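You operate a simulated robot arm through the tools that you are given. There is no shell and no other tool. Be economical: measure what you need, move in short steps, check, and stop when the job is done.

You run a simulated robot arm. Do the job below in one go: nothing can be reset, and whatever is moved stays where it is left.

JOB
Blot the line on the cream pad, lay the pad on the mat and set the gold weight on it.
Fine: the blotter goes back. Set down upright: blotter, weight.

Only the result counts: the job must be done as asked and must still hold three seconds after the hand-in. Knocking over, shifting, dropping, spilling or breaking anything else fails it.

ROBOT AND FRAMES
A 7-joint arm with a two-finger parallel gripper, fixed in place. Base frame: the origin is at the foot of the arm, x ahead of it, y to its left, z up; the work surface is at about z = 75. Units: cm, degrees, N and s.
With the tool pointing down near the work surface it reaches from about 20 to 68 cm from the base axis. Its first joint turns from -66.0 to 66.0 degrees. Payload 2.4 kg.
Tool frame: the origin (TCP) lies between the finger pads and is the grasp point; the fingertips stand 3 cm ahead of it; z points along the fingers, y is the line along which they close. Largest opening 9.4 cm; finger width 2.8, thickness 1; the body of the gripper, 5 by 9.6 cm, starts 5.5 cm behind the TCP.
Orientation is that of the tool frame in the base frame, as [roll, pitch, yaw] about the fixed x, y, z axes, in that order (R = Rz(yaw) Ry(pitch) Rx(roll)). With the fingers straight down and closing along the base's y, the tool's x points along the base's -x, its y along +y and its z along -z.

CONTROLS
- The arm moves only by the tool arm_command. Its argument "commands" is a list of rows, each a list of 7 numbers: the turn, a rotation vector about the tool's x, y, z in degrees, then the shift along the tool's x, y, z in cm, then the gripper command, from -1 (fully open) to 1 (shut), values between in proportion. In form: [[rx, ry, rz, tx, ty, tz, grip], ...]. A call has 1 to 12 rows; each row shifts and turns the commanded pose from where the row before left it, along the tool's axes as they then stand. Rows are played at 5 a second. More than 5 cm and 8.6 degrees between two rows, or a gripper value outside its range, and nothing of the call is played. Where a pose cannot be reached the arm comes as near as it can. A force on the tool above 40 N (or 10 N above the force at the start of the call, whichever is more), or a blocked arm, ends the call early, and 0.2 s more pass. The fingers move at their own pace (about 15.3 cm/s each) and stop on an object; they squeeze with about 32 N. The grip force told is the motor's: it shows also when the fingers shut on nothing. Time passes only in rows, and 0.2 s behind the last, so rows that do not move let the fingers close. The reply holds the time, the measured pose of the TCP, the force on the tool along the base axes, the opening and the grip force, in the units named above and with some noise, with the torque about the TCP (base axes, N m) and any sound that the robot's microphone picked up.
- Cameras (640 x 400 px; columns grow to the right, rows downward): "scene" is fixed at [2.94, 46.76, 144]; the picture's right is [-0.83, -0.55, 0.00], its down [-0.33, 0.50, -0.80] and it looks along [0.44, -0.67, -0.60] (base axes); focal length 322 px, centre (320, 200). "wrist" rides on the gripper at [7.6, 1.4, -10.3] in the tool frame; the picture's right is [-0.18, 0.98, 0.00], its down [-0.75, -0.14, -0.64] and it looks along [-0.63, -0.12, 0.77] (tool axes); focal length 243 px, centre (320, 200). There is no depth. A picture from a camera that has moved, and an enlarged one, comes with that camera's place and axes in the base frame and with its lens.
- capture(camera): a new picture of that camera. No time passes.
- zoom(camera, box): a new picture of the part [left, top, right, bottom] of that camera's present view, enlarged. No time passes.
- finish_job(): hands the job in; it is judged then, once.

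Work in short steps. Places have to be worked out from the pictures, the camera data and where the tool is seen: move nearer, look again, correct. Check each grasp and each placing, and mend what went wrong. You have 120 turns and 76 pictures in all, those below and enlarged ones among them. Open the gripper and draw the arm clear of the work before you hand the job in, unless the task says otherwise; then end with one line.

The tools are called after "Call:" as name(argument=value, ...) on one line, values as JSON. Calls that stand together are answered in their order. arm_command: Moves the arm, as the interface text tells. Its arguments: {"type":"object","properties":{"commands":{"type":"array","items":{"type":"array","items":{"type":"number"}}}},"required":["commands"]} The other tools are called the same way: capture (camera) takes a picture; zoom (camera, box) takes an enlarged picture of a part of a camera's view; finish_job () hands the job in.

At the start:

```text
time_s: 0.0
tool_pos: [37.68, -17.99, 104.76]
ee_rot: [179.9, 0.0, 179.9]
ft_force: [0.4, -0.2, 0.5]
moment: [-0.02, 0.02, -0.02]
finger_gap: 9.39
grasp_force: 0.0
```

scene: 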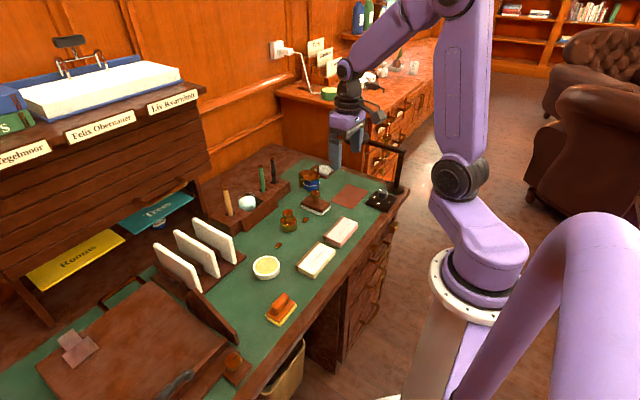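
wrist: 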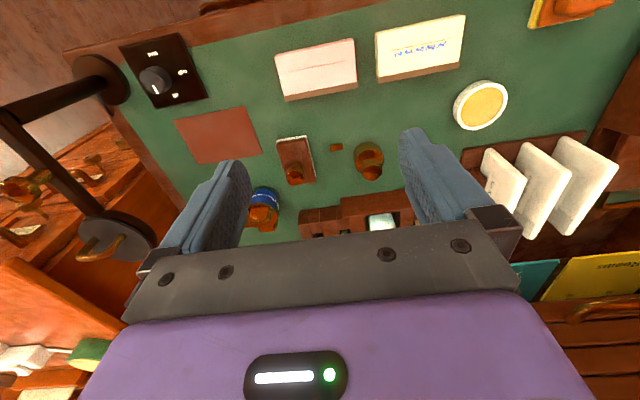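

The pictures show two pads (pinkish and cream/white), a mat, blotter, weights. I enlarge both views to tell them apart.

Call:
zoom(camera="scene", box=[200, 140, 420, 340])

Call:
zoom(camera="wrist", box=[100, 0, 420, 250])

Call:
zoom(camera="wrist", box=[340, 0, 640, 220])

```text
2.00 times, centred on (310, 240) of scene
camera zoom: at [2.94, 46.76, 144.0], right [-0.83, -0.55, 0.0], down [-0.33, 0.5, -0.8], along [0.44, -0.67, -0.6], focal length 645 px, centre (340, 120)
```

zoom: 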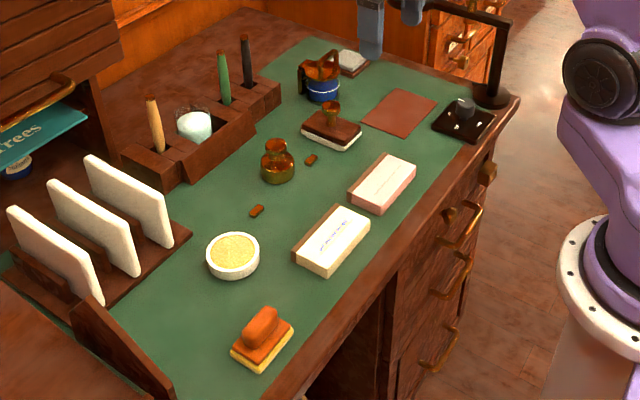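

```text
1.60 times, centred on (260, 125) of wrist
camera zoom: at [30.02, -16.56, 115.01], right [0.18, 0.98, 0.0], down [0.75, -0.14, 0.64], along [0.63, -0.12, -0.77], focal length 388 px, centre (416, 320)
```

zoom: 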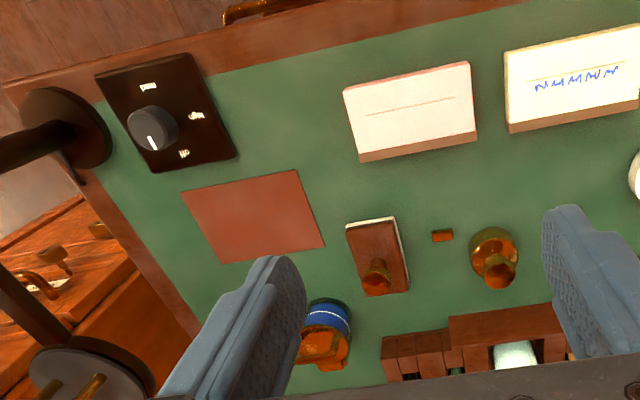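

```text
1.82 times, centred on (490, 110) of wrist
camera zoom: at [30.02, -16.56, 115.01], right [0.18, 0.98, 0.0], down [0.75, -0.14, 0.64], along [0.63, -0.12, -0.77], focal length 441 px, centre (11, 364)
```

zoom: 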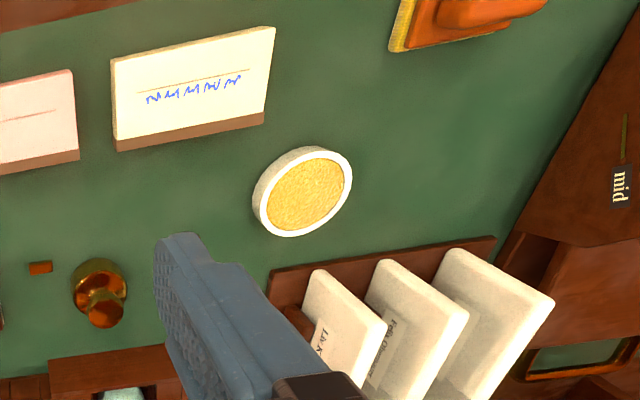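

I judge cream pad ≈(37.7,-4.5), pink pad ≈(37.6,-18.6), mat ≈(45,-37.5), wooden knob block ≈(50,-25), gold weight ≈(52,-12.6), orange block ≈(36,13). I zoom tightly to tell which block is the blotter.

Call:
zoom(camera="scene", box=[270, 155, 350, 240])

Call:
zoom(camera="scene", box=[240, 210, 370, 330])

Call:
zoom(camera="wrist", box=[225, 120, 405, 240])

```text
4.71 times, centred on (310, 198) of scene
camera zoom: at [2.94, 46.76, 144.0], right [-0.83, -0.55, 0.0], down [-0.33, 0.5, -0.8], along [0.44, -0.67, -0.6], focal length 1517 px, centre (367, 212)
```

zoom: 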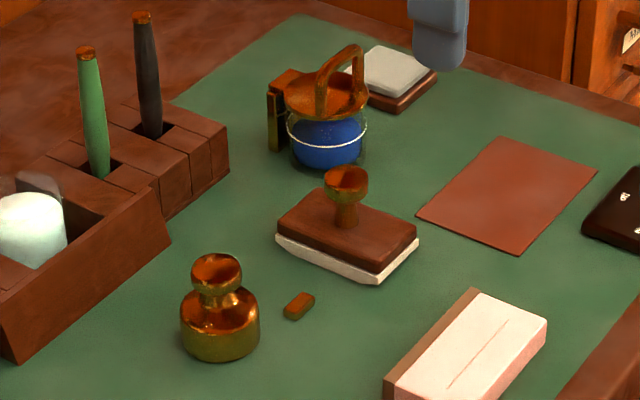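

```text
3.33 times, centred on (305, 270) of scene
camera zoom: at [2.94, 46.76, 144.0], right [-0.83, -0.55, 0.0], down [-0.33, 0.5, -0.8], along [0.44, -0.67, -0.6], focal length 1074 px, centre (370, -33)
```

zoom: 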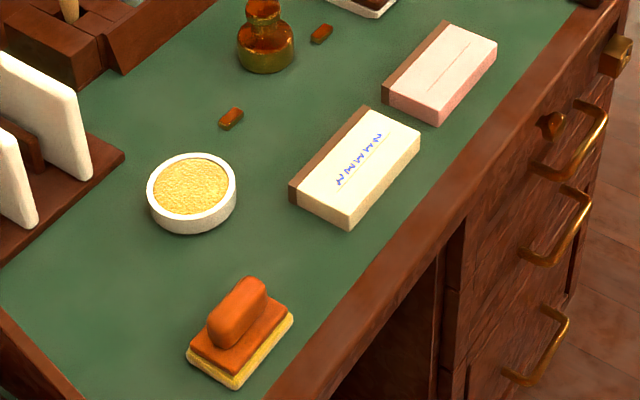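

```text
3.33 times, centred on (315, 180) of wrist
camera zoom: at [30.02, -16.56, 115.01], right [0.18, 0.98, 0.0], down [0.75, -0.14, 0.64], along [0.63, -0.12, -0.77], focal length 809 px, centre (337, 267)
```

zoom: 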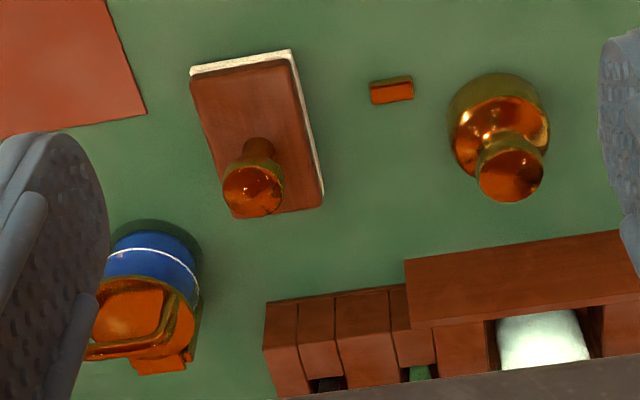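

The rocker-style wooden block with the white paper base and knob is the blotter (≈(51.6,-25), long axis along x, knob top ≈82.4). I move above it to refine.

Call:
arm_command(commands=[[0, 0, 0, -3.5, -1.75, 2.5, -1], [0, 0, 0, -3.5, -1.75, 2.5, -1], [0, 0, 0, -3.5, -1.75, 2.5, -1], [0, 0, 0, -3.4, -1.75, 2.5, -1], [0, 0, 0, 0, 0, 0, -1]])

Call:
capture(camera="wrist")

Call:
capture(camera="scene")

```text
time_s: 1.2
tool_pos: [51.64, -25.07, 94.71]
ee_rot: [-179.9, 0.0, -179.9]
ft_force: [1.1, -0.5, 0.7]
moment: [-0.02, 0.0, -0.01]
finger_gap: 9.41
grasp_force: 0.1
```

```text
67 pictures are left
camera wrist: at [43.92, -23.59, 104.87], right [0.18, 0.98, 0.0], down [0.75, -0.14, 0.64], along [0.63, -0.12, -0.77], focal length 243 px, centre (320, 200)
```

wrist: 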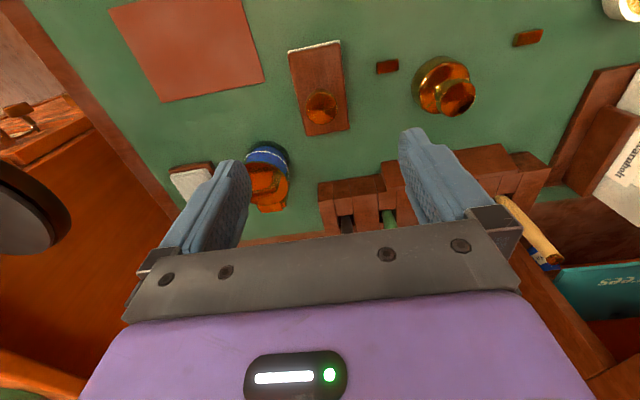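

```text
66 pictures are left
```

scene: 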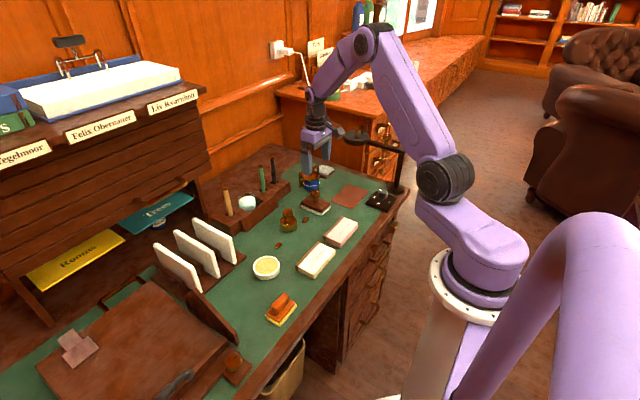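

The blotter is confirmed centred at ≈(51.6,-24.95), 8.4×5, aligned with x; the lamp head lies far off at ≈(55,-58,85). I descend onto the knob and close.

Call:
arm_command(commands=[[0, 0, 0, 0, 0.1, 4.5, -0.2], [0, 0, 0, 0, 0, 4.4, -0.2], [0, 0, 0, 0, 0, 3, -0.2], [0, 0, 0, 0, 0, 1.4, -0.2], [0, 0, 0, 0, 0, 0, -0.2]])

Call:
capture(camera="wrist")

Call:
zoom(camera="scene", box=[270, 145, 370, 235])

```text
time_s: 2.4
tool_pos: [51.72, -24.83, 81.49]
ee_rot: [179.9, 0.0, 179.9]
ft_force: [-1.3, 0.8, -0.4]
moment: [0.0, -0.01, 0.02]
finger_gap: 5.61
grasp_force: 0.1
```

```text
65 pictures are left
camera wrist: at [43.99, -23.39, 91.71], right [0.18, 0.98, 0.0], down [0.75, -0.14, 0.64], along [0.63, -0.12, -0.77], focal length 243 px, centre (320, 200)
```

wrist: 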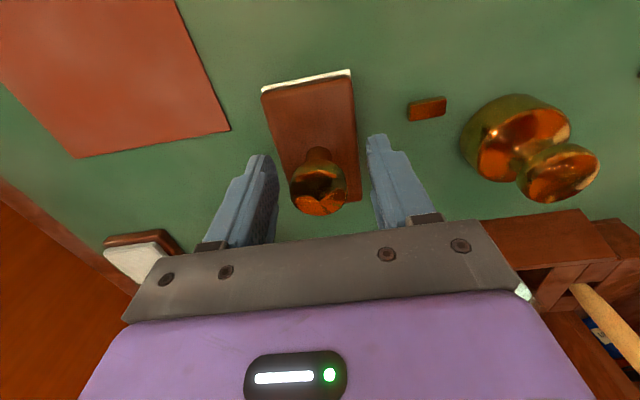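

```text
4.44 times, centred on (320, 190) of scene
camera zoom: at [2.94, 46.76, 144.0], right [-0.83, -0.55, 0.0], down [-0.33, 0.5, -0.8], along [0.44, -0.67, -0.6], focal length 1432 px, centre (320, 244)
```

zoom: 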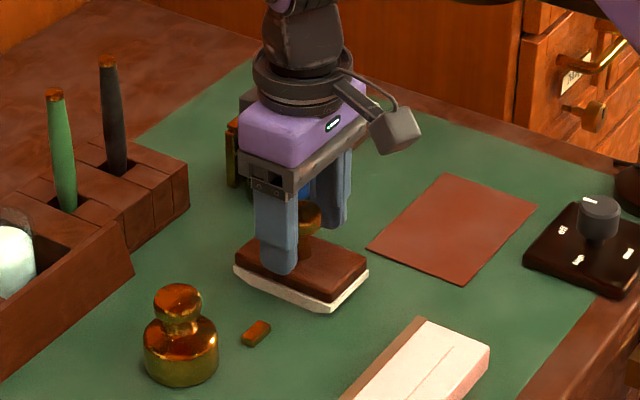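

The knob is centred between the fingers and the fingertips sit just above the base; close and hold.

Call:
arm_command(commands=[[0, 0, 0, 0, 0, 0, 1], [0, 0, 0, 0, 0, 0, 1], [0, 0, 0, 0, 0, 0, 1]])

```text
time_s: 3.2
tool_pos: [51.65, -24.86, 81.5]
ee_rot: [179.9, -0.1, 180.0]
ft_force: [-0.4, -0.6, 0.4]
moment: [0.0, 0.02, 0.01]
finger_gap: 3.23
grasp_force: 32.5
```

Gripped at 3.2 cm. I lift straight up 10 cm and look at the underside.

Call:
arm_command(commands=[[0, 0, 0, 0, 0, -1.5, 1], [0, 0, 0, 0, 0, -3.5, 1], [0, 0, 0, 0, 0, -4, 1], [0, 0, 0, 0, 0, -4, 1], [0, 0, 0, 0, 0, 0, 1]])

Call:
zoom(camera="scene", box=[270, 115, 370, 205])

Call:
capture(camera="wrist")

```text
time_s: 4.4
tool_pos: [51.51, -24.79, 94.38]
ee_rot: [-180.0, 0.1, 179.8]
ft_force: [1.0, 0.0, -0.9]
moment: [0.01, -0.02, 0.02]
finger_gap: 3.22
grasp_force: 31.7
```

```text
4.44 times, centred on (320, 160) of scene
camera zoom: at [2.94, 46.76, 144.0], right [-0.83, -0.55, 0.0], down [-0.33, 0.5, -0.8], along [0.44, -0.67, -0.6], focal length 1432 px, centre (320, 378)
```

zoom: 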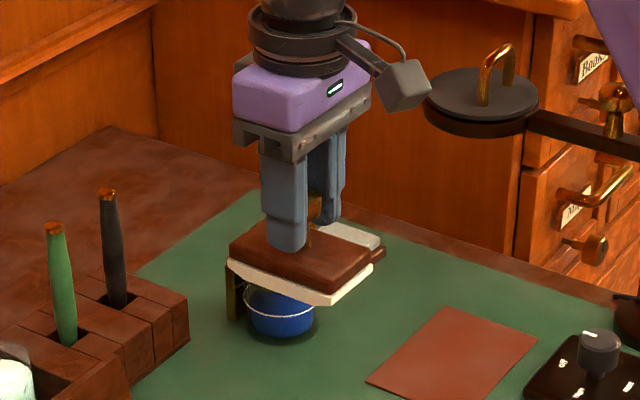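

```text
62 pictures are left
camera wrist: at [43.9, -23.4, 104.57], right [0.18, 0.98, 0.0], down [0.75, -0.14, 0.64], along [0.63, -0.12, -0.77], focal length 243 px, centre (320, 200)
```

wrist: 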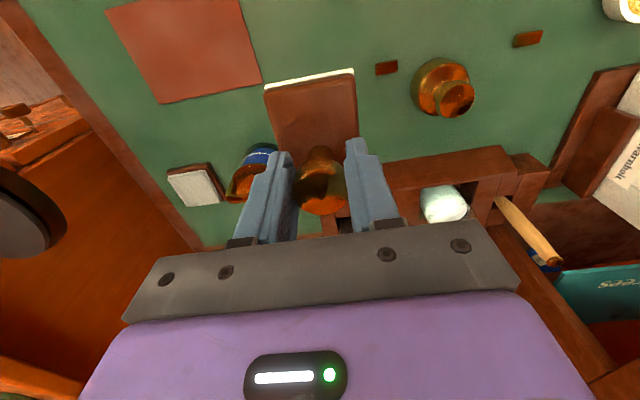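

Blotter held level. I carry it at height to above the cream pad (37.7,-4.4), then turn it a quarter so its long side lies along the written line.

Call:
arm_command(commands=[[0, 0, 0, 2.3, 3.4, 0, 1], [0, 0, 0, 2.3, 3.4, 0, 1], [0, 0, 0, 2.3, 3.4, 0, 1], [0, 0, 0, 2.3, 3.4, 0, 1], [0, 0, 0, 2.3, 3.4, 0, 1], [0, 0, 0, 2.3, 3.4, 0, 1], [0, 0, 0, 0, 0, 0, 1]])

Call:
arm_command(commands=[[0, 0, 8.2, 0, 0, 0, 1], [0, 0, 8.2, 0, 0, 0, 1], [0, 0, 8.2, 0, 0, 0, 1], [0, 0, 8.2, 0, 0, 0, 1], [0, 0, 8.2, 0, 0, 0, 1], [0, 0, 8.2, 0, 0, 0, 1], [0, 0, 8.2, 0, 0, 0, 1], [0, 0, 8.2, 0, 0, 0, 1], [0, 0, 8.2, 0, 0, 0, 1], [0, 0, 8.2, 0, 0, 0, 1], [0, 0, 8, 0, 0, 0, 1], [0, 0, 0, 0, 0, 0, 1]])

Call:
zoom(camera="scene", box=[240, 170, 380, 300])

Call:
capture(camera="wrist")

```text
time_s: 6.0
tool_pos: [37.79, -4.39, 94.48]
ee_rot: [-180.0, 0.0, 179.9]
ft_force: [0.6, 0.0, -2.2]
moment: [0.02, -0.02, -0.01]
finger_gap: 3.22
grasp_force: 32.4
```

```text
time_s: 8.6
tool_pos: [37.83, -4.54, 94.38]
ee_rot: [-179.9, 0.1, 89.8]
ft_force: [-0.4, 0.1, -0.7]
moment: [0.0, 0.01, 0.0]
finger_gap: 3.16
grasp_force: 31.7
```

```text
3.08 times, centred on (310, 235) of scene
camera zoom: at [2.94, 46.76, 144.0], right [-0.83, -0.55, 0.0], down [-0.33, 0.5, -0.8], along [0.44, -0.67, -0.6], focal length 992 px, centre (351, 92)
```

zoom: 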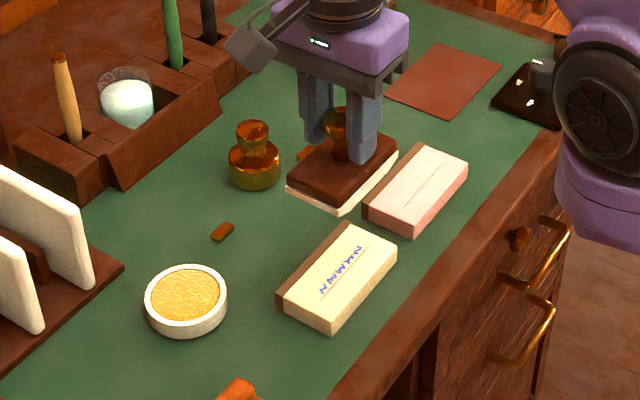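

```text
60 pictures are left
camera wrist: at [39.19, 3.11, 104.7], right [0.98, -0.19, 0.0], down [-0.14, -0.75, 0.64], along [-0.12, -0.63, -0.77], focal length 243 px, centre (320, 200)
```

wrist: 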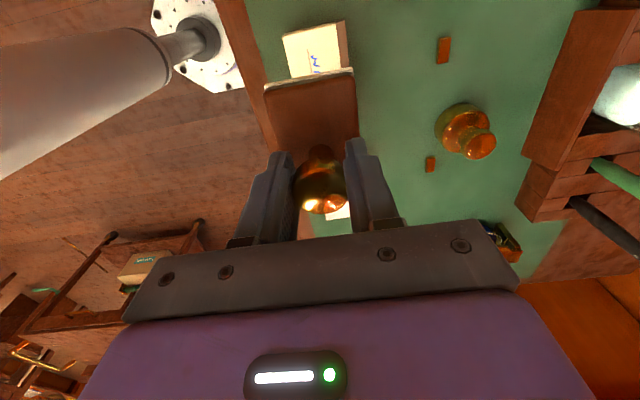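

The text centres near (37.9,-4.6). I check whether the blotter's underside is flat or curved before pressing.

Call:
zoom(camera="scene", box=[295, 190, 335, 215])

Call:
zoom(camera="scene", box=[295, 235, 345, 285])

```text
16.00 times, centred on (315, 202) of scene
camera zoom: at [2.94, 46.76, 144.0], right [-0.83, -0.55, 0.0], down [-0.33, 0.5, -0.8], along [0.44, -0.67, -0.6], focal length 5157 px, centre (400, 160)
```

zoom: 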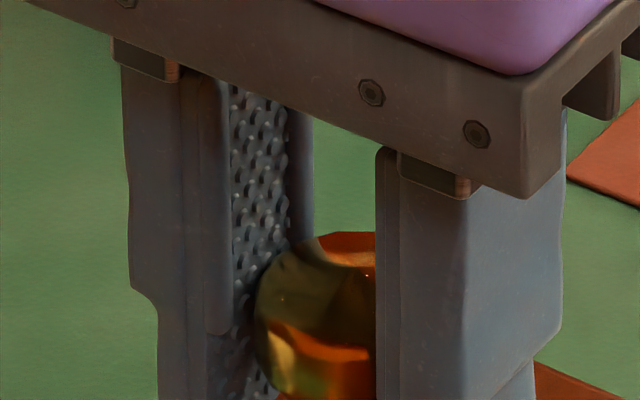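

```text
8.00 times, centred on (320, 260) of scene
camera zoom: at [2.94, 46.76, 144.0], right [-0.83, -0.55, 0.0], down [-0.33, 0.5, -0.8], along [0.44, -0.67, -0.6], focal length 2579 px, centre (320, -280)
```

zoom: 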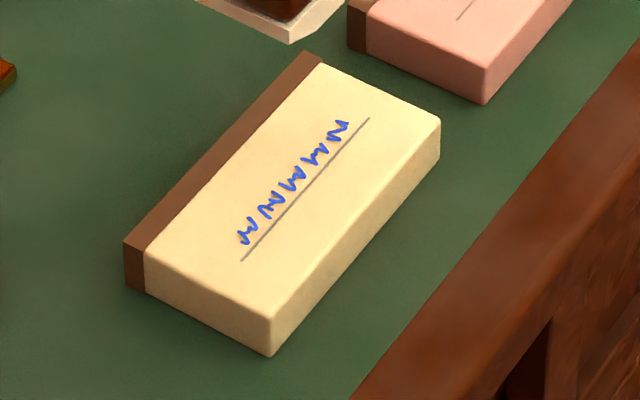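

The pad top is ≈z 77 with the text centred ≈(38,-4.85). I descend to just above, contact expected near TCP z≈83.5.

Call:
arm_command(commands=[[0, 0, 0, -0.3, 0.17, 4, 1], [0, 0, 0, 0, 0, 3.6, 1], [0, 0, 0, 0, 0, 2, 1], [0, 0, 0, 0, 0, 0, 1]])

Call:
zoom(camera="scene", box=[270, 210, 370, 290])

```text
time_s: 9.6
tool_pos: [37.97, -4.63, 85.0]
ee_rot: [-179.9, 0.0, 90.0]
ft_force: [-0.2, -0.7, -1.1]
moment: [0.0, -0.04, 0.0]
finger_gap: 3.2
grasp_force: 31.9
```

```text
5.00 times, centred on (320, 250) of scene
camera zoom: at [2.94, 46.76, 144.0], right [-0.83, -0.55, 0.0], down [-0.33, 0.5, -0.8], along [0.44, -0.67, -0.6], focal length 1612 px, centre (320, -50)
```

zoom: 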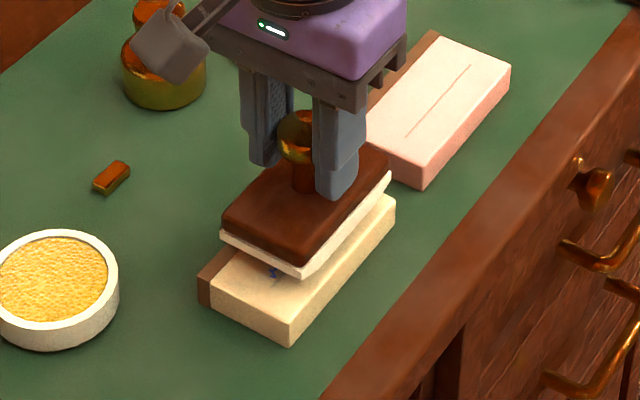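

Blotter hovers ~1.4 cm above the pad, square on the line. I lower in small steps until force shows contact.

Call:
arm_command(commands=[[0, 0, 0, -0.2, 0, 0.5, 1], [0, 0, 0, 0, 0, 0.4, 1], [0, 0, 0, 0, 0, 0.2, 1], [0, 0, 0, 0, 0, 0.2, 1], [0, 0, 0, 0, 0, 0, 1]])

```text
time_s: 10.8
tool_pos: [37.98, -5.05, 83.68]
ee_rot: [-180.0, 0.0, 89.8]
ft_force: [-1.3, 0.2, 14.5]
moment: [0.09, 0.13, -0.05]
finger_gap: 3.18
grasp_force: 32.1
```

Contact with ~14 N. I hold the press for about a second, then lift and look at the ink.

Call:
arm_command(commands=[[0, 0, 0, 0, 0, 0, 1], [0, 0, 0, 0, 0, 0, 1], [0, 0, 0, 0, 0, 0, 1], [0, 0, 0, 0, 0, 0, 1], [0, 0, 0, 0, 0, 0, 1], [0, 0, 0, 0, 0, 0, 1]])

Call:
arm_command(commands=[[0, 0, 0, 0, 0, -1, 1], [0, 0, 0, 0, 0, -2.5, 1], [0, 0, 0, 0, 0, -3.5, 1], [0, 0, 0, 0, 0, -3.5, 1], [0, 0, 0, 0, 0, 0, 1]])

Call:
zoom(camera="scene", box=[270, 190, 370, 290])

```text
time_s: 12.2
tool_pos: [37.94, -5.05, 83.67]
ee_rot: [179.9, 0.0, 89.9]
ft_force: [-0.7, -1.7, 16.2]
moment: [-0.08, 0.1, -0.01]
finger_gap: 3.17
grasp_force: 31.5
```

```text
time_s: 13.4
tool_pos: [38.06, -4.89, 94.1]
ee_rot: [179.9, 0.0, 90.1]
ft_force: [0.3, 0.9, -0.5]
moment: [-0.02, 0.01, 0.03]
finger_gap: 3.17
grasp_force: 32.3
```

```text
4.00 times, centred on (320, 240) of scene
camera zoom: at [2.94, 46.76, 144.0], right [-0.83, -0.55, 0.0], down [-0.33, 0.5, -0.8], along [0.44, -0.67, -0.6], focal length 1289 px, centre (320, 40)
```

zoom: 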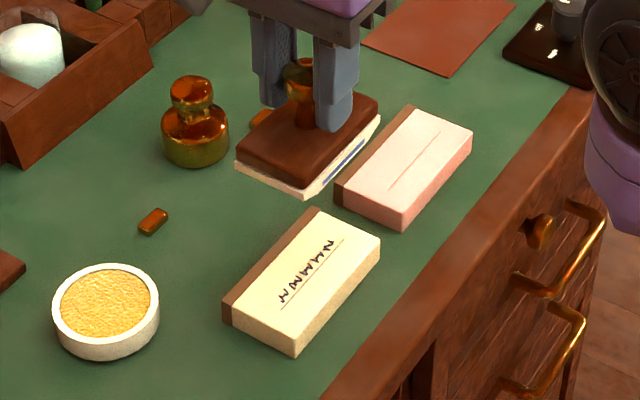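

The ink turned from wet blue to dark. I zoom to verify all of it changed.

Call:
zoom(camera="scene", box=[305, 243, 335, 273])

Call:
zoom(camera="scene", box=[300, 210, 335, 245])

```text
13.33 times, centred on (320, 258) of scene
camera zoom: at [2.94, 46.76, 144.0], right [-0.83, -0.55, 0.0], down [-0.33, 0.5, -0.8], along [0.44, -0.67, -0.6], focal length 4298 px, centre (320, -573)
```

zoom: 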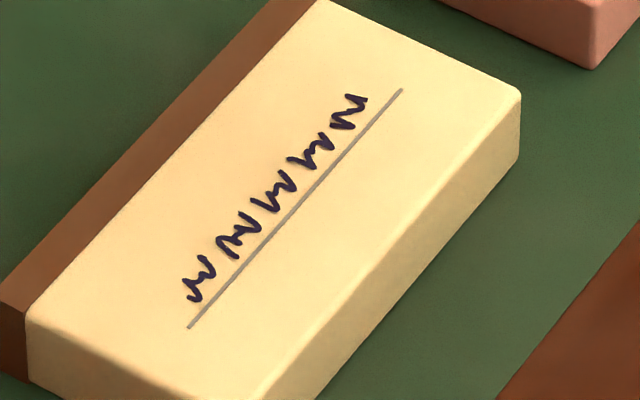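

```text
11.43 times, centred on (318, 228) of scene
camera zoom: at [2.94, 46.76, 144.0], right [-0.83, -0.55, 0.0], down [-0.33, 0.5, -0.8], along [0.44, -0.67, -0.6], focal length 3684 px, centre (349, -114)
```

zoom: 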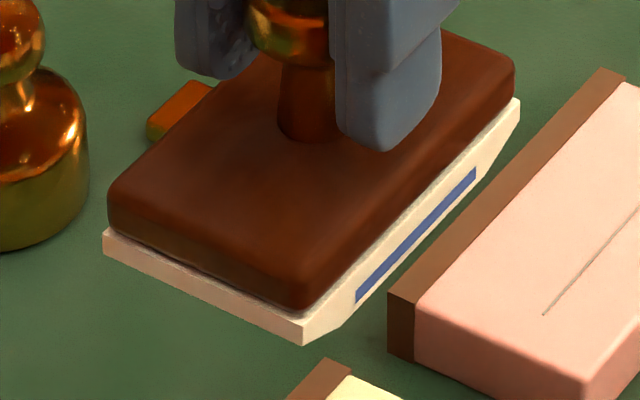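

All strokes dried. Now I turn the blotter back and carry it to above its original spot (51.65,-24.86).

Call:
arm_command(commands=[[0, 0, -8.2, 0, 0, 0, 1], [0, 0, -8.2, 0, 0, 0, 1], [0, 0, -8.2, 0, 0, 0, 1], [0, 0, -8.2, 0, 0, 0, 1], [0, 0, -8.2, 0, 0, 0, 1], [0, 0, -8.2, 0, 0, 0, 1], [0, 0, -8.2, 0, 0, 0, 1], [0, 0, -8.2, 0, 0, 0, 1], [0, 0, -8.2, 0, 0, 0, 1], [0, 0, -8.2, 0, 0, 0, 1], [0, 0, -8, 0, 0, 0, 1], [0, 0, 0, 0, 0, 0, 1]])

Call:
arm_command(commands=[[0, 0, 0, -2.27, -3.33, 0, 1], [0, 0, 0, -2.27, -3.33, 0, 1], [0, 0, 0, -2.27, -3.33, 0, 1], [0, 0, 0, -2.27, -3.33, 0, 1], [0, 0, 0, -2.27, -3.33, 0, 1], [0, 0, 0, -2.27, -3.33, 0, 1], [0, 0, 0, 0, 0, 0, 1], [0, 0, 0, 0, 0, 0, 1]])

```text
time_s: 16.0
tool_pos: [37.95, -5.08, 94.12]
ee_rot: [-180.0, 0.0, -180.0]
ft_force: [-0.6, 0.1, -1.5]
moment: [0.0, -0.04, -0.02]
finger_gap: 3.17
grasp_force: 31.5
```

```text
time_s: 17.8
tool_pos: [51.35, -25.02, 93.84]
ee_rot: [180.0, 0.1, 180.0]
ft_force: [0.1, -0.3, -1.0]
moment: [-0.02, -0.03, 0.02]
finger_gap: 3.15
grasp_force: 31.8
```

At (51.35,-25.02,93.84); I correct slightly and lower until contact near TCP z 81.5.

Call:
arm_command(commands=[[0, 0, 0, -0.2, 0.14, 4, 1], [0, 0, 0, 0, 0, 4, 1], [0, 0, 0, 0, 0, 2.5, 1], [0, 0, 0, 0, 0, 1, 1], [0, 0, 0, 0, 0, 0, 1]])

```text
time_s: 19.0
tool_pos: [51.6, -25.04, 82.45]
ee_rot: [180.0, 0.0, -180.0]
ft_force: [0.5, -0.8, -1.6]
moment: [0.02, 0.0, 0.02]
finger_gap: 3.18
grasp_force: 32.2
```

Call:
arm_command(commands=[[0, 0, 0, 0, 0.12, 0.4, 1], [0, 0, 0, 0, 0, 0.3, 1], [0, 0, 0, 0, 0, 0.15, 1], [0, 0, 0, 0, 0, 0, 1]])

```text
time_s: 20.0
tool_pos: [51.76, -24.91, 81.71]
ee_rot: [-179.9, 0.0, 180.0]
ft_force: [-0.2, 0.3, -1.4]
moment: [-0.02, -0.01, 0.0]
finger_gap: 3.14
grasp_force: 32.0
```

No contact yet at 81.71; a couple more tiny steps.

Call:
arm_command(commands=[[0, 0, 0, 0.05, 0, 0.1, 1], [0, 0, 0, 0, 0, 0.1, 1], [0, 0, 0, 0, 0, 0, 1]])

```text
time_s: 20.8
tool_pos: [51.71, -24.77, 81.51]
ee_rot: [180.0, -0.1, 179.9]
ft_force: [-0.6, -0.6, -0.6]
moment: [0.05, -0.04, -0.03]
finger_gap: 3.16
grasp_force: 32.0
```

Call:
arm_command(commands=[[0, 0, 0, 0, 0, 0.1, 1], [0, 0, 0, 0, 0, 0.05, 1], [0, 0, 0, 0, 0, 0, 1]])

```text
time_s: 21.6
tool_pos: [51.68, -24.84, 81.55]
ee_rot: [-179.8, 0.1, 180.0]
ft_force: [-3.1, 0.6, 19.2]
moment: [0.14, 0.41, 0.0]
finger_gap: 3.15
grasp_force: 31.7
```

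Firm contact (19 N) at z 81.5. I ease up a touch, open moderately and rise.

Call:
arm_command(commands=[[0, 0, 0, 0, 0, -0.12, 1], [0, 0, 0, 0, 0, 0, -0.2], [0, 0, 0, 0, 0, 0, -0.2], [0, 0, 0, 0, 0, -2, -0.2], [0, 0, 0, 0, 0, -4, -0.2], [0, 0, 0, 0, 0, -5, -0.2], [0, 0, 0, 0, 0, 0, -0.2]])

Call:
capture(camera="wrist")

Call:
zoom(camera="scene", box=[270, 155, 350, 240])

```text
time_s: 23.2
tool_pos: [51.74, -25.0, 92.53]
ee_rot: [179.9, -0.1, 180.0]
ft_force: [-0.6, 0.3, 0.5]
moment: [-0.01, 0.0, 0.02]
finger_gap: 5.62
grasp_force: 0.1
```

```text
53 pictures are left
camera wrist: at [44.13, -23.57, 102.81], right [0.18, 0.98, 0.0], down [0.75, -0.14, 0.64], along [0.63, -0.12, -0.77], focal length 243 px, centre (320, 200)
```

wrist: 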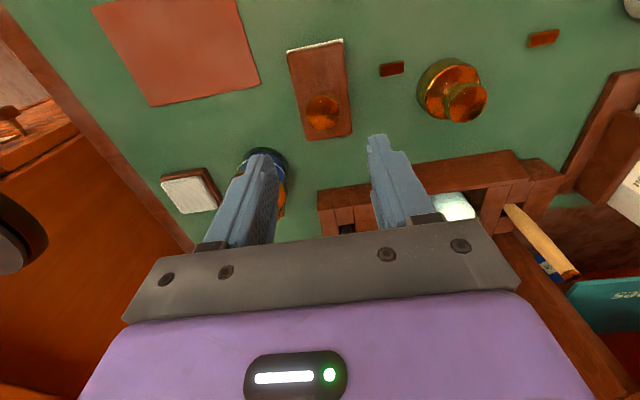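

```text
4.71 times, centred on (310, 198) of scene
camera zoom: at [2.94, 46.76, 144.0], right [-0.83, -0.55, 0.0], down [-0.33, 0.5, -0.8], along [0.44, -0.67, -0.6], focal length 1517 px, centre (367, 212)
```

zoom: 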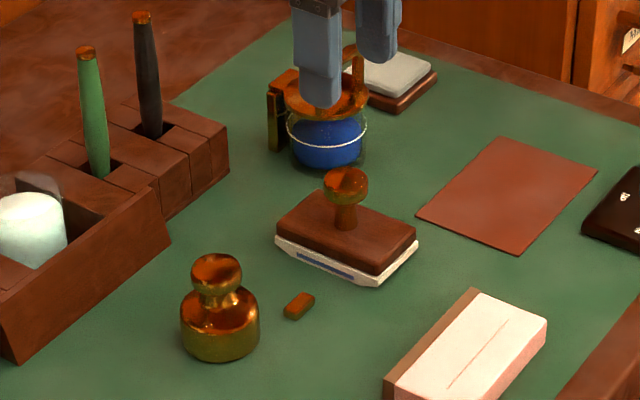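

The blotter is back upright in its old spot. Next: over the cream pad with the fingers closing along x (opening full).

Call:
arm_command(commands=[[0, 0, 0, 2.25, 3.35, 0, -1], [0, 0, 0, 2.25, 3.35, 0, -1], [0, 0, 0, 2.25, 3.35, 0, -1], [0, 0, 0, 2.25, 3.35, 0, -1], [0, 0, 0, 2.25, 3.35, 0, -1], [0, 0, 0, 2.25, 3.35, 0, -1], [0, 0, 0, 0, 0, 0, -1]])

Call:
arm_command(commands=[[0, 0, 8.2, 0, 0, 0, -1], [0, 0, 8.2, 0, 0, 0, -1], [0, 0, 8.2, 0, 0, 0, -1], [0, 0, 8.2, 0, 0, 0, -1], [0, 0, 8.2, 0, 0, 0, -1], [0, 0, 8.2, 0, 0, 0, -1], [0, 0, 8.2, 0, 0, 0, -1], [0, 0, 8.2, 0, 0, 0, -1], [0, 0, 8.2, 0, 0, 0, -1], [0, 0, 8.2, 0, 0, 0, -1], [0, 0, 8, 0, 0, 0, -1], [0, 0, 0, 0, 0, 0, -1]])

Call:
capture(camera="wrist")

```text
time_s: 24.8
tool_pos: [38.3, -4.71, 92.65]
ee_rot: [-179.9, 0.0, 179.8]
ft_force: [-0.5, -1.1, 0.4]
moment: [-0.01, -0.01, 0.0]
finger_gap: 9.38
grasp_force: 0.0
```

```text
time_s: 27.4
tool_pos: [38.32, -4.69, 92.44]
ee_rot: [180.0, 0.0, 89.8]
ft_force: [0.2, -0.1, 0.1]
moment: [-0.02, 0.0, -0.01]
finger_gap: 9.41
grasp_force: 0.1
```

```text
51 pictures are left
camera wrist: at [39.68, 2.99, 102.72], right [0.98, -0.19, 0.0], down [-0.14, -0.75, 0.64], along [-0.12, -0.63, -0.77], focal length 243 px, centre (320, 200)
```

wrist: 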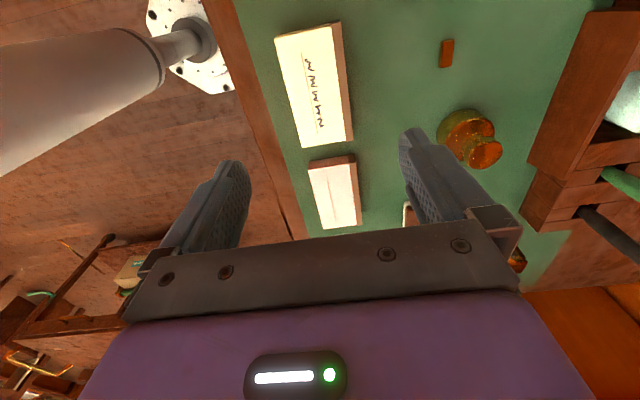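

Wrist view puts the pad at x 35.1–41.1, centred (38.1,-4.6). I descend to TCP z≈78.4, with fingertips just above the desk.

Call:
arm_command(commands=[[0, 0, 0, 0, -0.2, 4.5, -1], [0, 0, 0, 0, 0, 4.5, -1], [0, 0, 0, 0, 0, 3, -1], [0, 0, 0, 0, 0, 1.5, -1], [0, 0, 0, 0, 0, 0.5, -1], [0, 0, 0, 0, 0, 0, -1]])

Call:
capture(camera="wrist")

Call:
zoom(camera="scene", box=[260, 200, 380, 300])

```text
time_s: 28.8
tool_pos: [37.96, -4.72, 78.51]
ee_rot: [180.0, 0.0, 90.1]
ft_force: [-0.6, 0.2, 0.1]
moment: [-0.01, 0.01, 0.0]
finger_gap: 9.4
grasp_force: 0.0
```

```text
50 pictures are left
camera wrist: at [39.37, 2.99, 88.65], right [0.98, -0.18, 0.0], down [-0.14, -0.75, 0.64], along [-0.12, -0.63, -0.77], focal length 243 px, centre (320, 200)
```

wrist: 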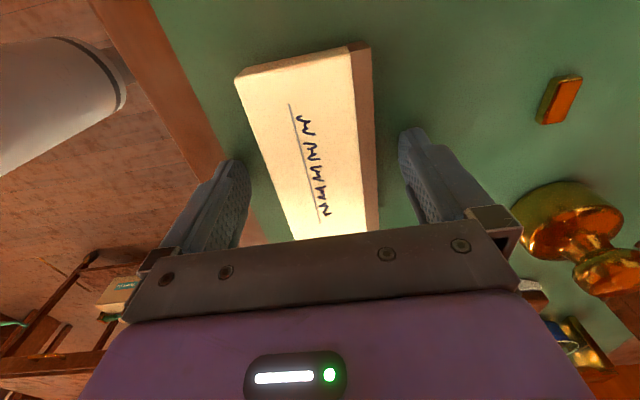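

```text
4.00 times, centred on (320, 250) of scene
camera zoom: at [2.94, 46.76, 144.0], right [-0.83, -0.55, 0.0], down [-0.33, 0.5, -0.8], along [0.44, -0.67, -0.6], focal length 1289 px, centre (320, 0)
```

zoom: 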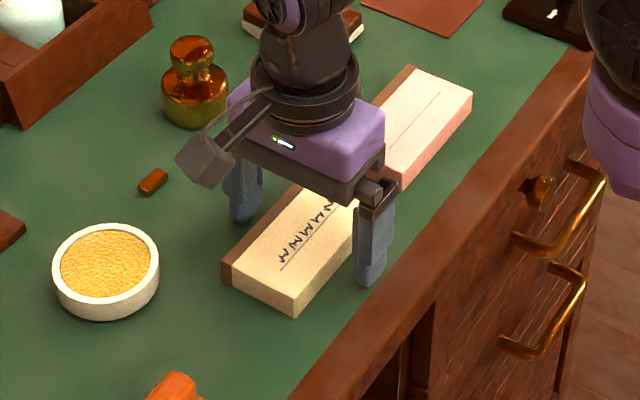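

Fingers straddle the pad evenly. Close.

Call:
arm_command(commands=[[0, 0, 0, 0, 0, 0, 1], [0, 0, 0, 0, 0, 0, 1], [0, 0, 0, 0, 0, 0, 1], [0, 0, 0, 0, 0, 0, 1]])

Call:
arm_command(commands=[[0, 0, 0, 0, 0, -1, 1], [0, 0, 0, 0, 0, -3, 1], [0, 0, 0, 0, 0, -4, 1], [0, 0, 0, 0, 0, -4, 1], [0, 0, 0, 0, 0, 0, 1]])

Call:
capture(camera="wrist")

Call:
capture(camera="scene")

```text
time_s: 29.8
tool_pos: [37.99, -4.69, 78.44]
ee_rot: [180.0, -0.1, 89.8]
ft_force: [0.3, 0.4, 1.0]
moment: [-0.02, -0.01, 0.0]
finger_gap: 5.93
grasp_force: 32.4
```

```text
time_s: 31.0
tool_pos: [37.94, -4.47, 90.5]
ee_rot: [-179.9, 0.0, 90.1]
ft_force: [0.1, 0.0, -1.4]
moment: [-0.02, 0.0, 0.0]
finger_gap: 5.93
grasp_force: 32.4
```

```text
48 pictures are left
camera wrist: at [39.37, 3.15, 100.65], right [0.98, -0.18, 0.0], down [-0.14, -0.75, 0.64], along [-0.12, -0.63, -0.77], focal length 243 px, centre (320, 200)
```

wrist: 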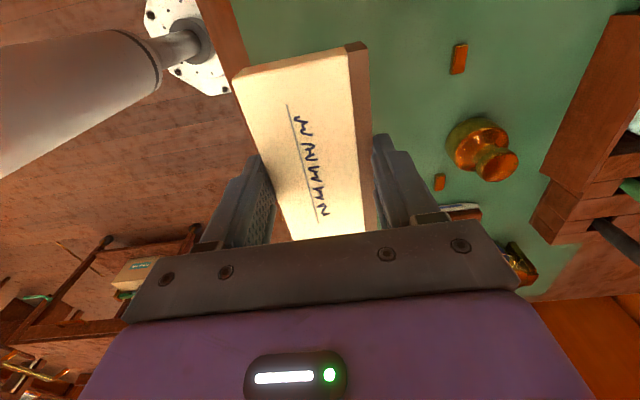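

```text
47 pictures are left
```

scene: 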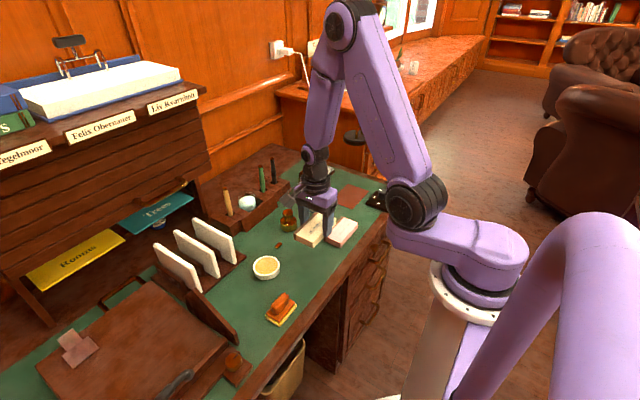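

Pad held level. I carry it at height to above the mat (centre ≈(45.65,-37.5)), keeping its orientation.

Call:
arm_command(commands=[[0, 0, 0, -4.1, 0.95, 0, 1], [0, 0, 0, -4.1, 0.95, 0, 1], [0, 0, 0, -4.1, 0.95, 0, 1], [0, 0, 0, -4.1, 0.95, 0, 1], [0, 0, 0, -4.1, 0.95, 0, 1], [0, 0, 0, -4.1, 0.95, 0, 1], [0, 0, 0, -4.1, 0.95, 0, 1], [0, 0, 0, -4.1, 0.95, 0, 1], [0, 0, 0, 0, 0, 0, 1], [0, 0, 0, 0, 0, 0, 1]])

Call:
capture(camera="wrist")

Call:
zoom(camera="scene", box=[290, 120, 430, 240])

```text
time_s: 33.2
tool_pos: [45.51, -37.34, 90.62]
ee_rot: [180.0, 0.0, 90.0]
ft_force: [0.3, 0.1, -1.7]
moment: [0.01, -0.01, -0.02]
finger_gap: 5.92
grasp_force: 31.6
```

```text
46 pictures are left
camera wrist: at [46.88, -29.79, 100.81], right [0.98, -0.18, 0.0], down [-0.14, -0.75, 0.64], along [-0.12, -0.63, -0.77], focal length 243 px, centre (320, 200)
```

wrist: 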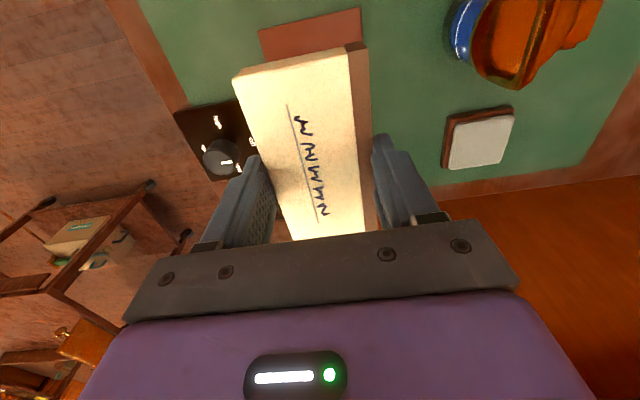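

```text
3.33 times, centred on (360, 180) of scene
camera zoom: at [2.94, 46.76, 144.0], right [-0.83, -0.55, 0.0], down [-0.33, 0.5, -0.8], along [0.44, -0.67, -0.6], focal length 1074 px, centre (187, 267)
```

zoom: 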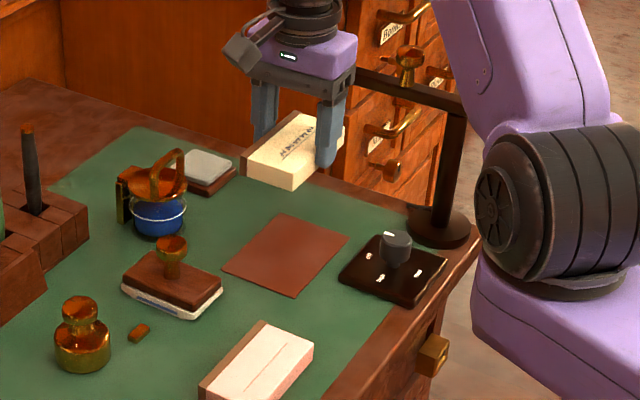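

The mat spans x 41.1–50, y −31 to −44 under the pad. I lower to just above it.

Call:
arm_command(commands=[[0, 0, 0, -0.25, 0.05, 4.5, 1], [0, 0, 0, 0, 0, 4, 1], [0, 0, 0, 0, 0, 2, 1], [0, 0, 0, 0, 0, 0.8, 1], [0, 0, 0, 0, 0, 0, 1]])

Call:
zoom(camera="scene", box=[300, 140, 420, 230])

```text
time_s: 34.4
tool_pos: [45.77, -37.81, 79.16]
ee_rot: [-179.9, 0.0, 89.8]
ft_force: [0.4, -0.4, -1.9]
moment: [0.01, 0.01, 0.03]
finger_gap: 5.92
grasp_force: 32.0
```

```text
4.44 times, centred on (360, 185) of scene
camera zoom: at [2.94, 46.76, 144.0], right [-0.83, -0.55, 0.0], down [-0.33, 0.5, -0.8], along [0.44, -0.67, -0.6], focal length 1432 px, centre (142, 267)
```

zoom: 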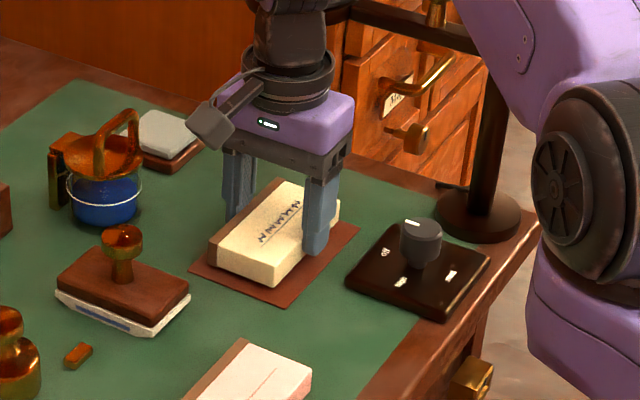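

Well centred over the mat. I lower gently to contact.

Call:
arm_command(commands=[[0, 0, 0, 0.15, 0, 0.2, 1], [0, 0, 0, 0, 0, 0.15, 1], [0, 0, 0, 0, 0, 0.1, 1], [0, 0, 0, 0, 0, 0, 1]])

```text
time_s: 35.4
tool_pos: [45.67, -37.55, 78.78]
ee_rot: [179.9, 0.2, 89.8]
ft_force: [0.4, 1.1, -0.9]
moment: [0.0, 0.0, 0.0]
finger_gap: 5.9
grasp_force: 32.0
```

Call:
arm_command(commands=[[0, 0, 0, 0, 0, 0.1, 1], [0, 0, 0, 0, 0, 0.1, 1], [0, 0, 0, 0, 0, 0, 1]])

```text
time_s: 36.2
tool_pos: [45.58, -37.6, 78.63]
ee_rot: [-179.9, 0.1, 90.0]
ft_force: [-5.9, 7.0, 25.0]
moment: [0.45, 0.28, -0.04]
finger_gap: 5.94
grasp_force: 32.2
```

Contact (25 N). I ease off, open to ~8 cm and rise.

Call:
arm_command(commands=[[0, 0, 0, 0, 0, -0.12, 1], [0, 0, 0, 0, 0, 0, -0.65], [0, 0, 0, 0, 0, 0, -0.65], [0, 0, 0, 0, 0, -2, -0.65], [0, 0, 0, 0, 0, -4, -0.65], [0, 0, 0, 0, 0, -5, -0.65], [0, 0, 0, 0, 0, -4, -0.65], [0, 0, 0, 0, 0, 0, -0.65]])

Call:
zoom(camera="scene", box=[270, 145, 410, 250])

Call:
capture(camera="wrist")

```text
time_s: 38.0
tool_pos: [45.66, -37.5, 93.69]
ee_rot: [180.0, 0.0, 90.0]
ft_force: [-0.4, -1.1, -0.3]
moment: [0.0, 0.0, 0.0]
finger_gap: 7.74
grasp_force: 0.0
```

```text
3.81 times, centred on (340, 198) of scene
camera zoom: at [2.94, 46.76, 144.0], right [-0.83, -0.55, 0.0], down [-0.33, 0.5, -0.8], along [0.44, -0.67, -0.6], focal length 1228 px, centre (244, 210)
```

zoom: 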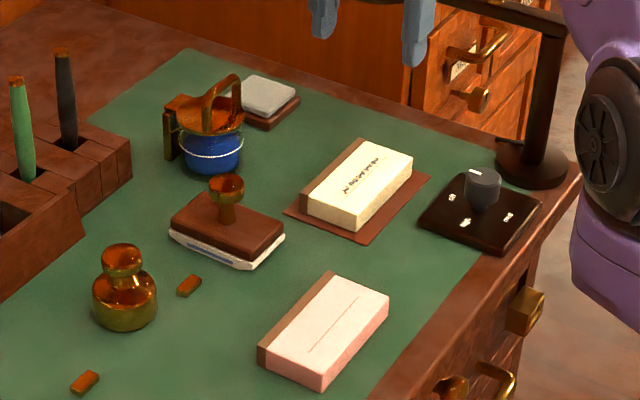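

```text
42 pictures are left
camera wrist: at [47.05, -29.88, 103.97], right [0.98, -0.18, 0.0], down [-0.14, -0.75, 0.64], along [-0.12, -0.63, -0.77], focal length 243 px, centre (320, 200)
```

wrist: 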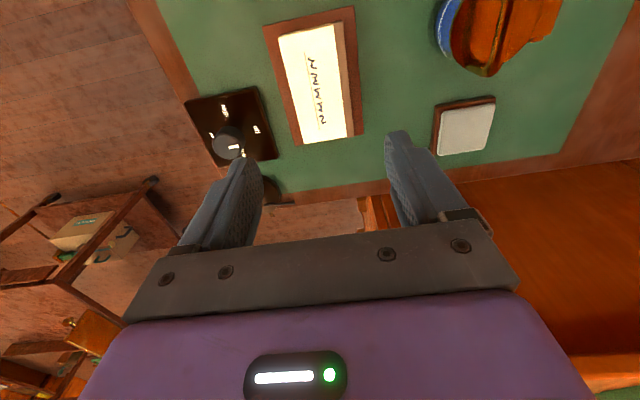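

The pad lies square on the mat with everything else undisturbed. Next I move above the gold weight (≈(53.2,-12.7)).

Call:
arm_command(commands=[[0, 0, 0, 4.1, 1.25, 0, -0.65], [0, 0, 0, 4.1, 1.25, 0, -0.65], [0, 0, 0, 4.1, 1.25, 0, -0.65], [0, 0, 0, 4.1, 1.25, 0, -0.65], [0, 0, 0, 4.1, 1.25, 0, -0.65], [0, 0, 0, 4.1, 1.25, 0, -0.65], [0, 0, 0, 0, 0, 0, -0.65], [0, 0, 0, 0, 0, 0, -0.65]])

Call:
capture(camera="wrist")

Call:
zoom(camera="scene", box=[220, 140, 340, 240])

```text
time_s: 39.8
tool_pos: [53.07, -13.01, 93.55]
ee_rot: [180.0, 0.0, 89.9]
ft_force: [0.4, 0.6, 0.3]
moment: [0.0, -0.01, 0.04]
finger_gap: 7.78
grasp_force: 0.0
```

```text
41 pictures are left
camera wrist: at [54.48, -5.37, 103.81], right [0.98, -0.19, 0.0], down [-0.14, -0.75, 0.64], along [-0.12, -0.63, -0.77], focal length 243 px, centre (320, 200)
```

wrist: 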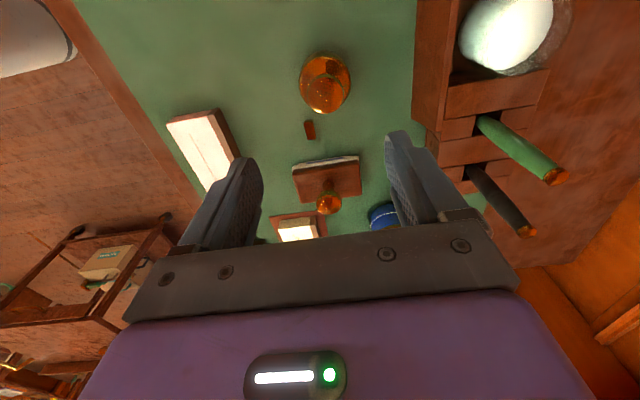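

```text
4.00 times, centred on (280, 190) of scene
camera zoom: at [2.94, 46.76, 144.0], right [-0.83, -0.55, 0.0], down [-0.33, 0.5, -0.8], along [0.44, -0.67, -0.6], focal length 1289 px, centre (480, 240)
```

zoom: 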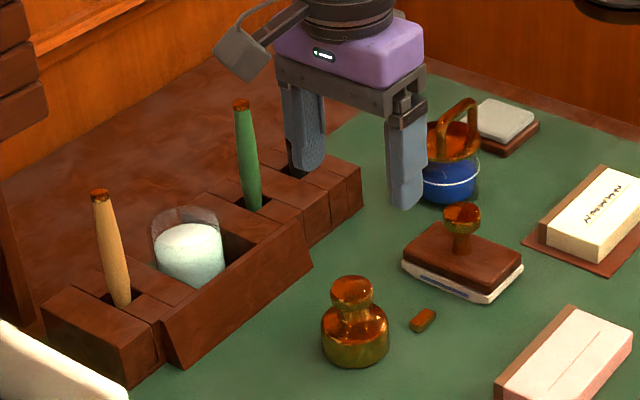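

Call:
zoom(camera="wrist", box=[270, 30, 390, 150])

```text
3.33 times, centred on (330, 90) of wrist
camera zoom: at [54.48, -5.37, 103.81], right [0.98, -0.19, 0.0], down [-0.14, -0.75, 0.64], along [-0.12, -0.63, -0.77], focal length 809 px, centre (287, 567)
```

zoom: 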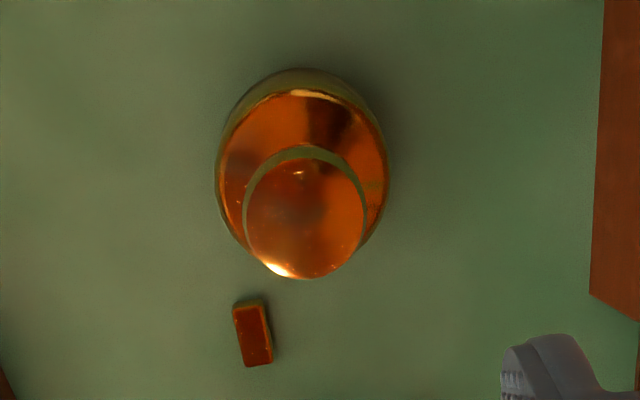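

The weight is at ≈(53.67,-11.97), body Ø5.2, top ≈81.9, and the small brass chip is clear of the fingers. I centre and descend to z≈78.7 to grip the body.

Call:
arm_command(commands=[[0, 0, 0, 1.04, 0.6, 2, -0.65], [0, 0, 0, 0, 0, 4, -0.65], [0, 0, 0, 0, 0, 3, -0.65], [0, 0, 0, 0, 0, 0, -0.65]])

Call:
capture(camera="wrist")

```text
time_s: 40.8
tool_pos: [53.82, -11.98, 84.75]
ee_rot: [-179.9, 0.0, 90.0]
ft_force: [-0.3, 0.5, 0.4]
moment: [0.02, -0.01, -0.01]
finger_gap: 7.77
grasp_force: 0.0
```

```text
38 pictures are left
camera wrist: at [55.19, -4.31, 94.9], right [0.98, -0.18, 0.0], down [-0.14, -0.75, 0.64], along [-0.12, -0.63, -0.77], focal length 243 px, centre (320, 200)
```

wrist: 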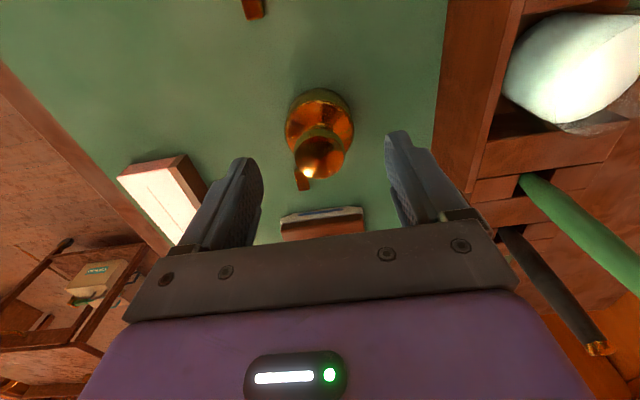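

Nearly centred; small +0.2 in y, then down to z≈78.65.

Call:
arm_command(commands=[[0, 0, 0, 0.2, 0, 2.5, -0.65], [0, 0, 0, 0, 0, 2, -0.65], [0, 0, 0, 0, 0, 1.3, -0.65], [0, 0, 0, 0, 0, 0.3, -0.65], [0, 0, 0, 0, 0, 0, -0.65]])

Call:
capture(camera="wrist")

Call:
zoom(camera="scene", box=[240, 160, 340, 250])

```text
time_s: 42.0
tool_pos: [53.92, -11.6, 78.63]
ee_rot: [-179.9, 0.0, 89.8]
ft_force: [0.4, 0.7, 0.1]
moment: [-0.02, 0.0, 0.02]
finger_gap: 7.75
grasp_force: 0.1
```

```text
37 pictures are left
camera wrist: at [55.21, -4.0, 88.8], right [0.98, -0.18, 0.0], down [-0.14, -0.75, 0.64], along [-0.12, -0.63, -0.77], focal length 243 px, centre (320, 200)
```

wrist: 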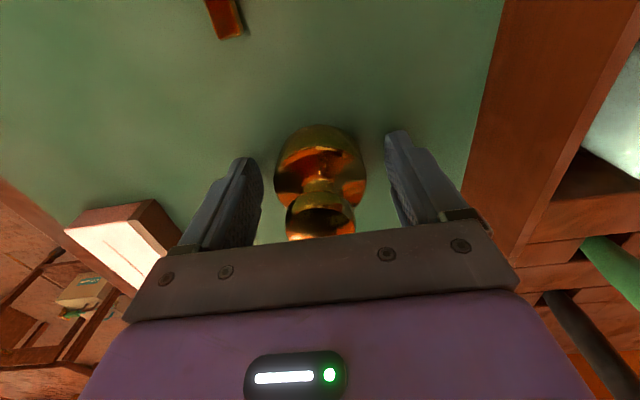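

```text
4.44 times, centred on (290, 205) of scene
camera zoom: at [2.94, 46.76, 144.0], right [-0.83, -0.55, 0.0], down [-0.33, 0.5, -0.8], along [0.44, -0.67, -0.6], focal length 1432 px, centre (453, 178)
```

zoom: 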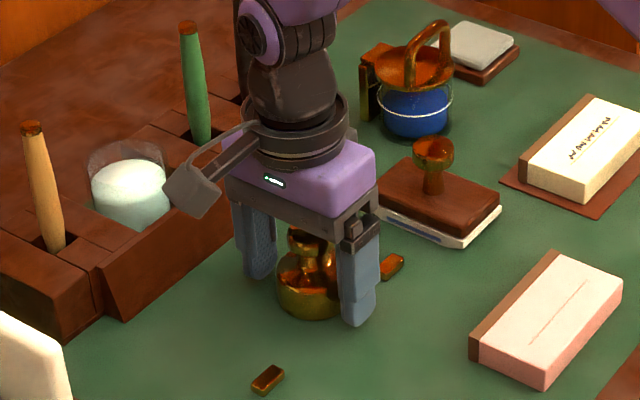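

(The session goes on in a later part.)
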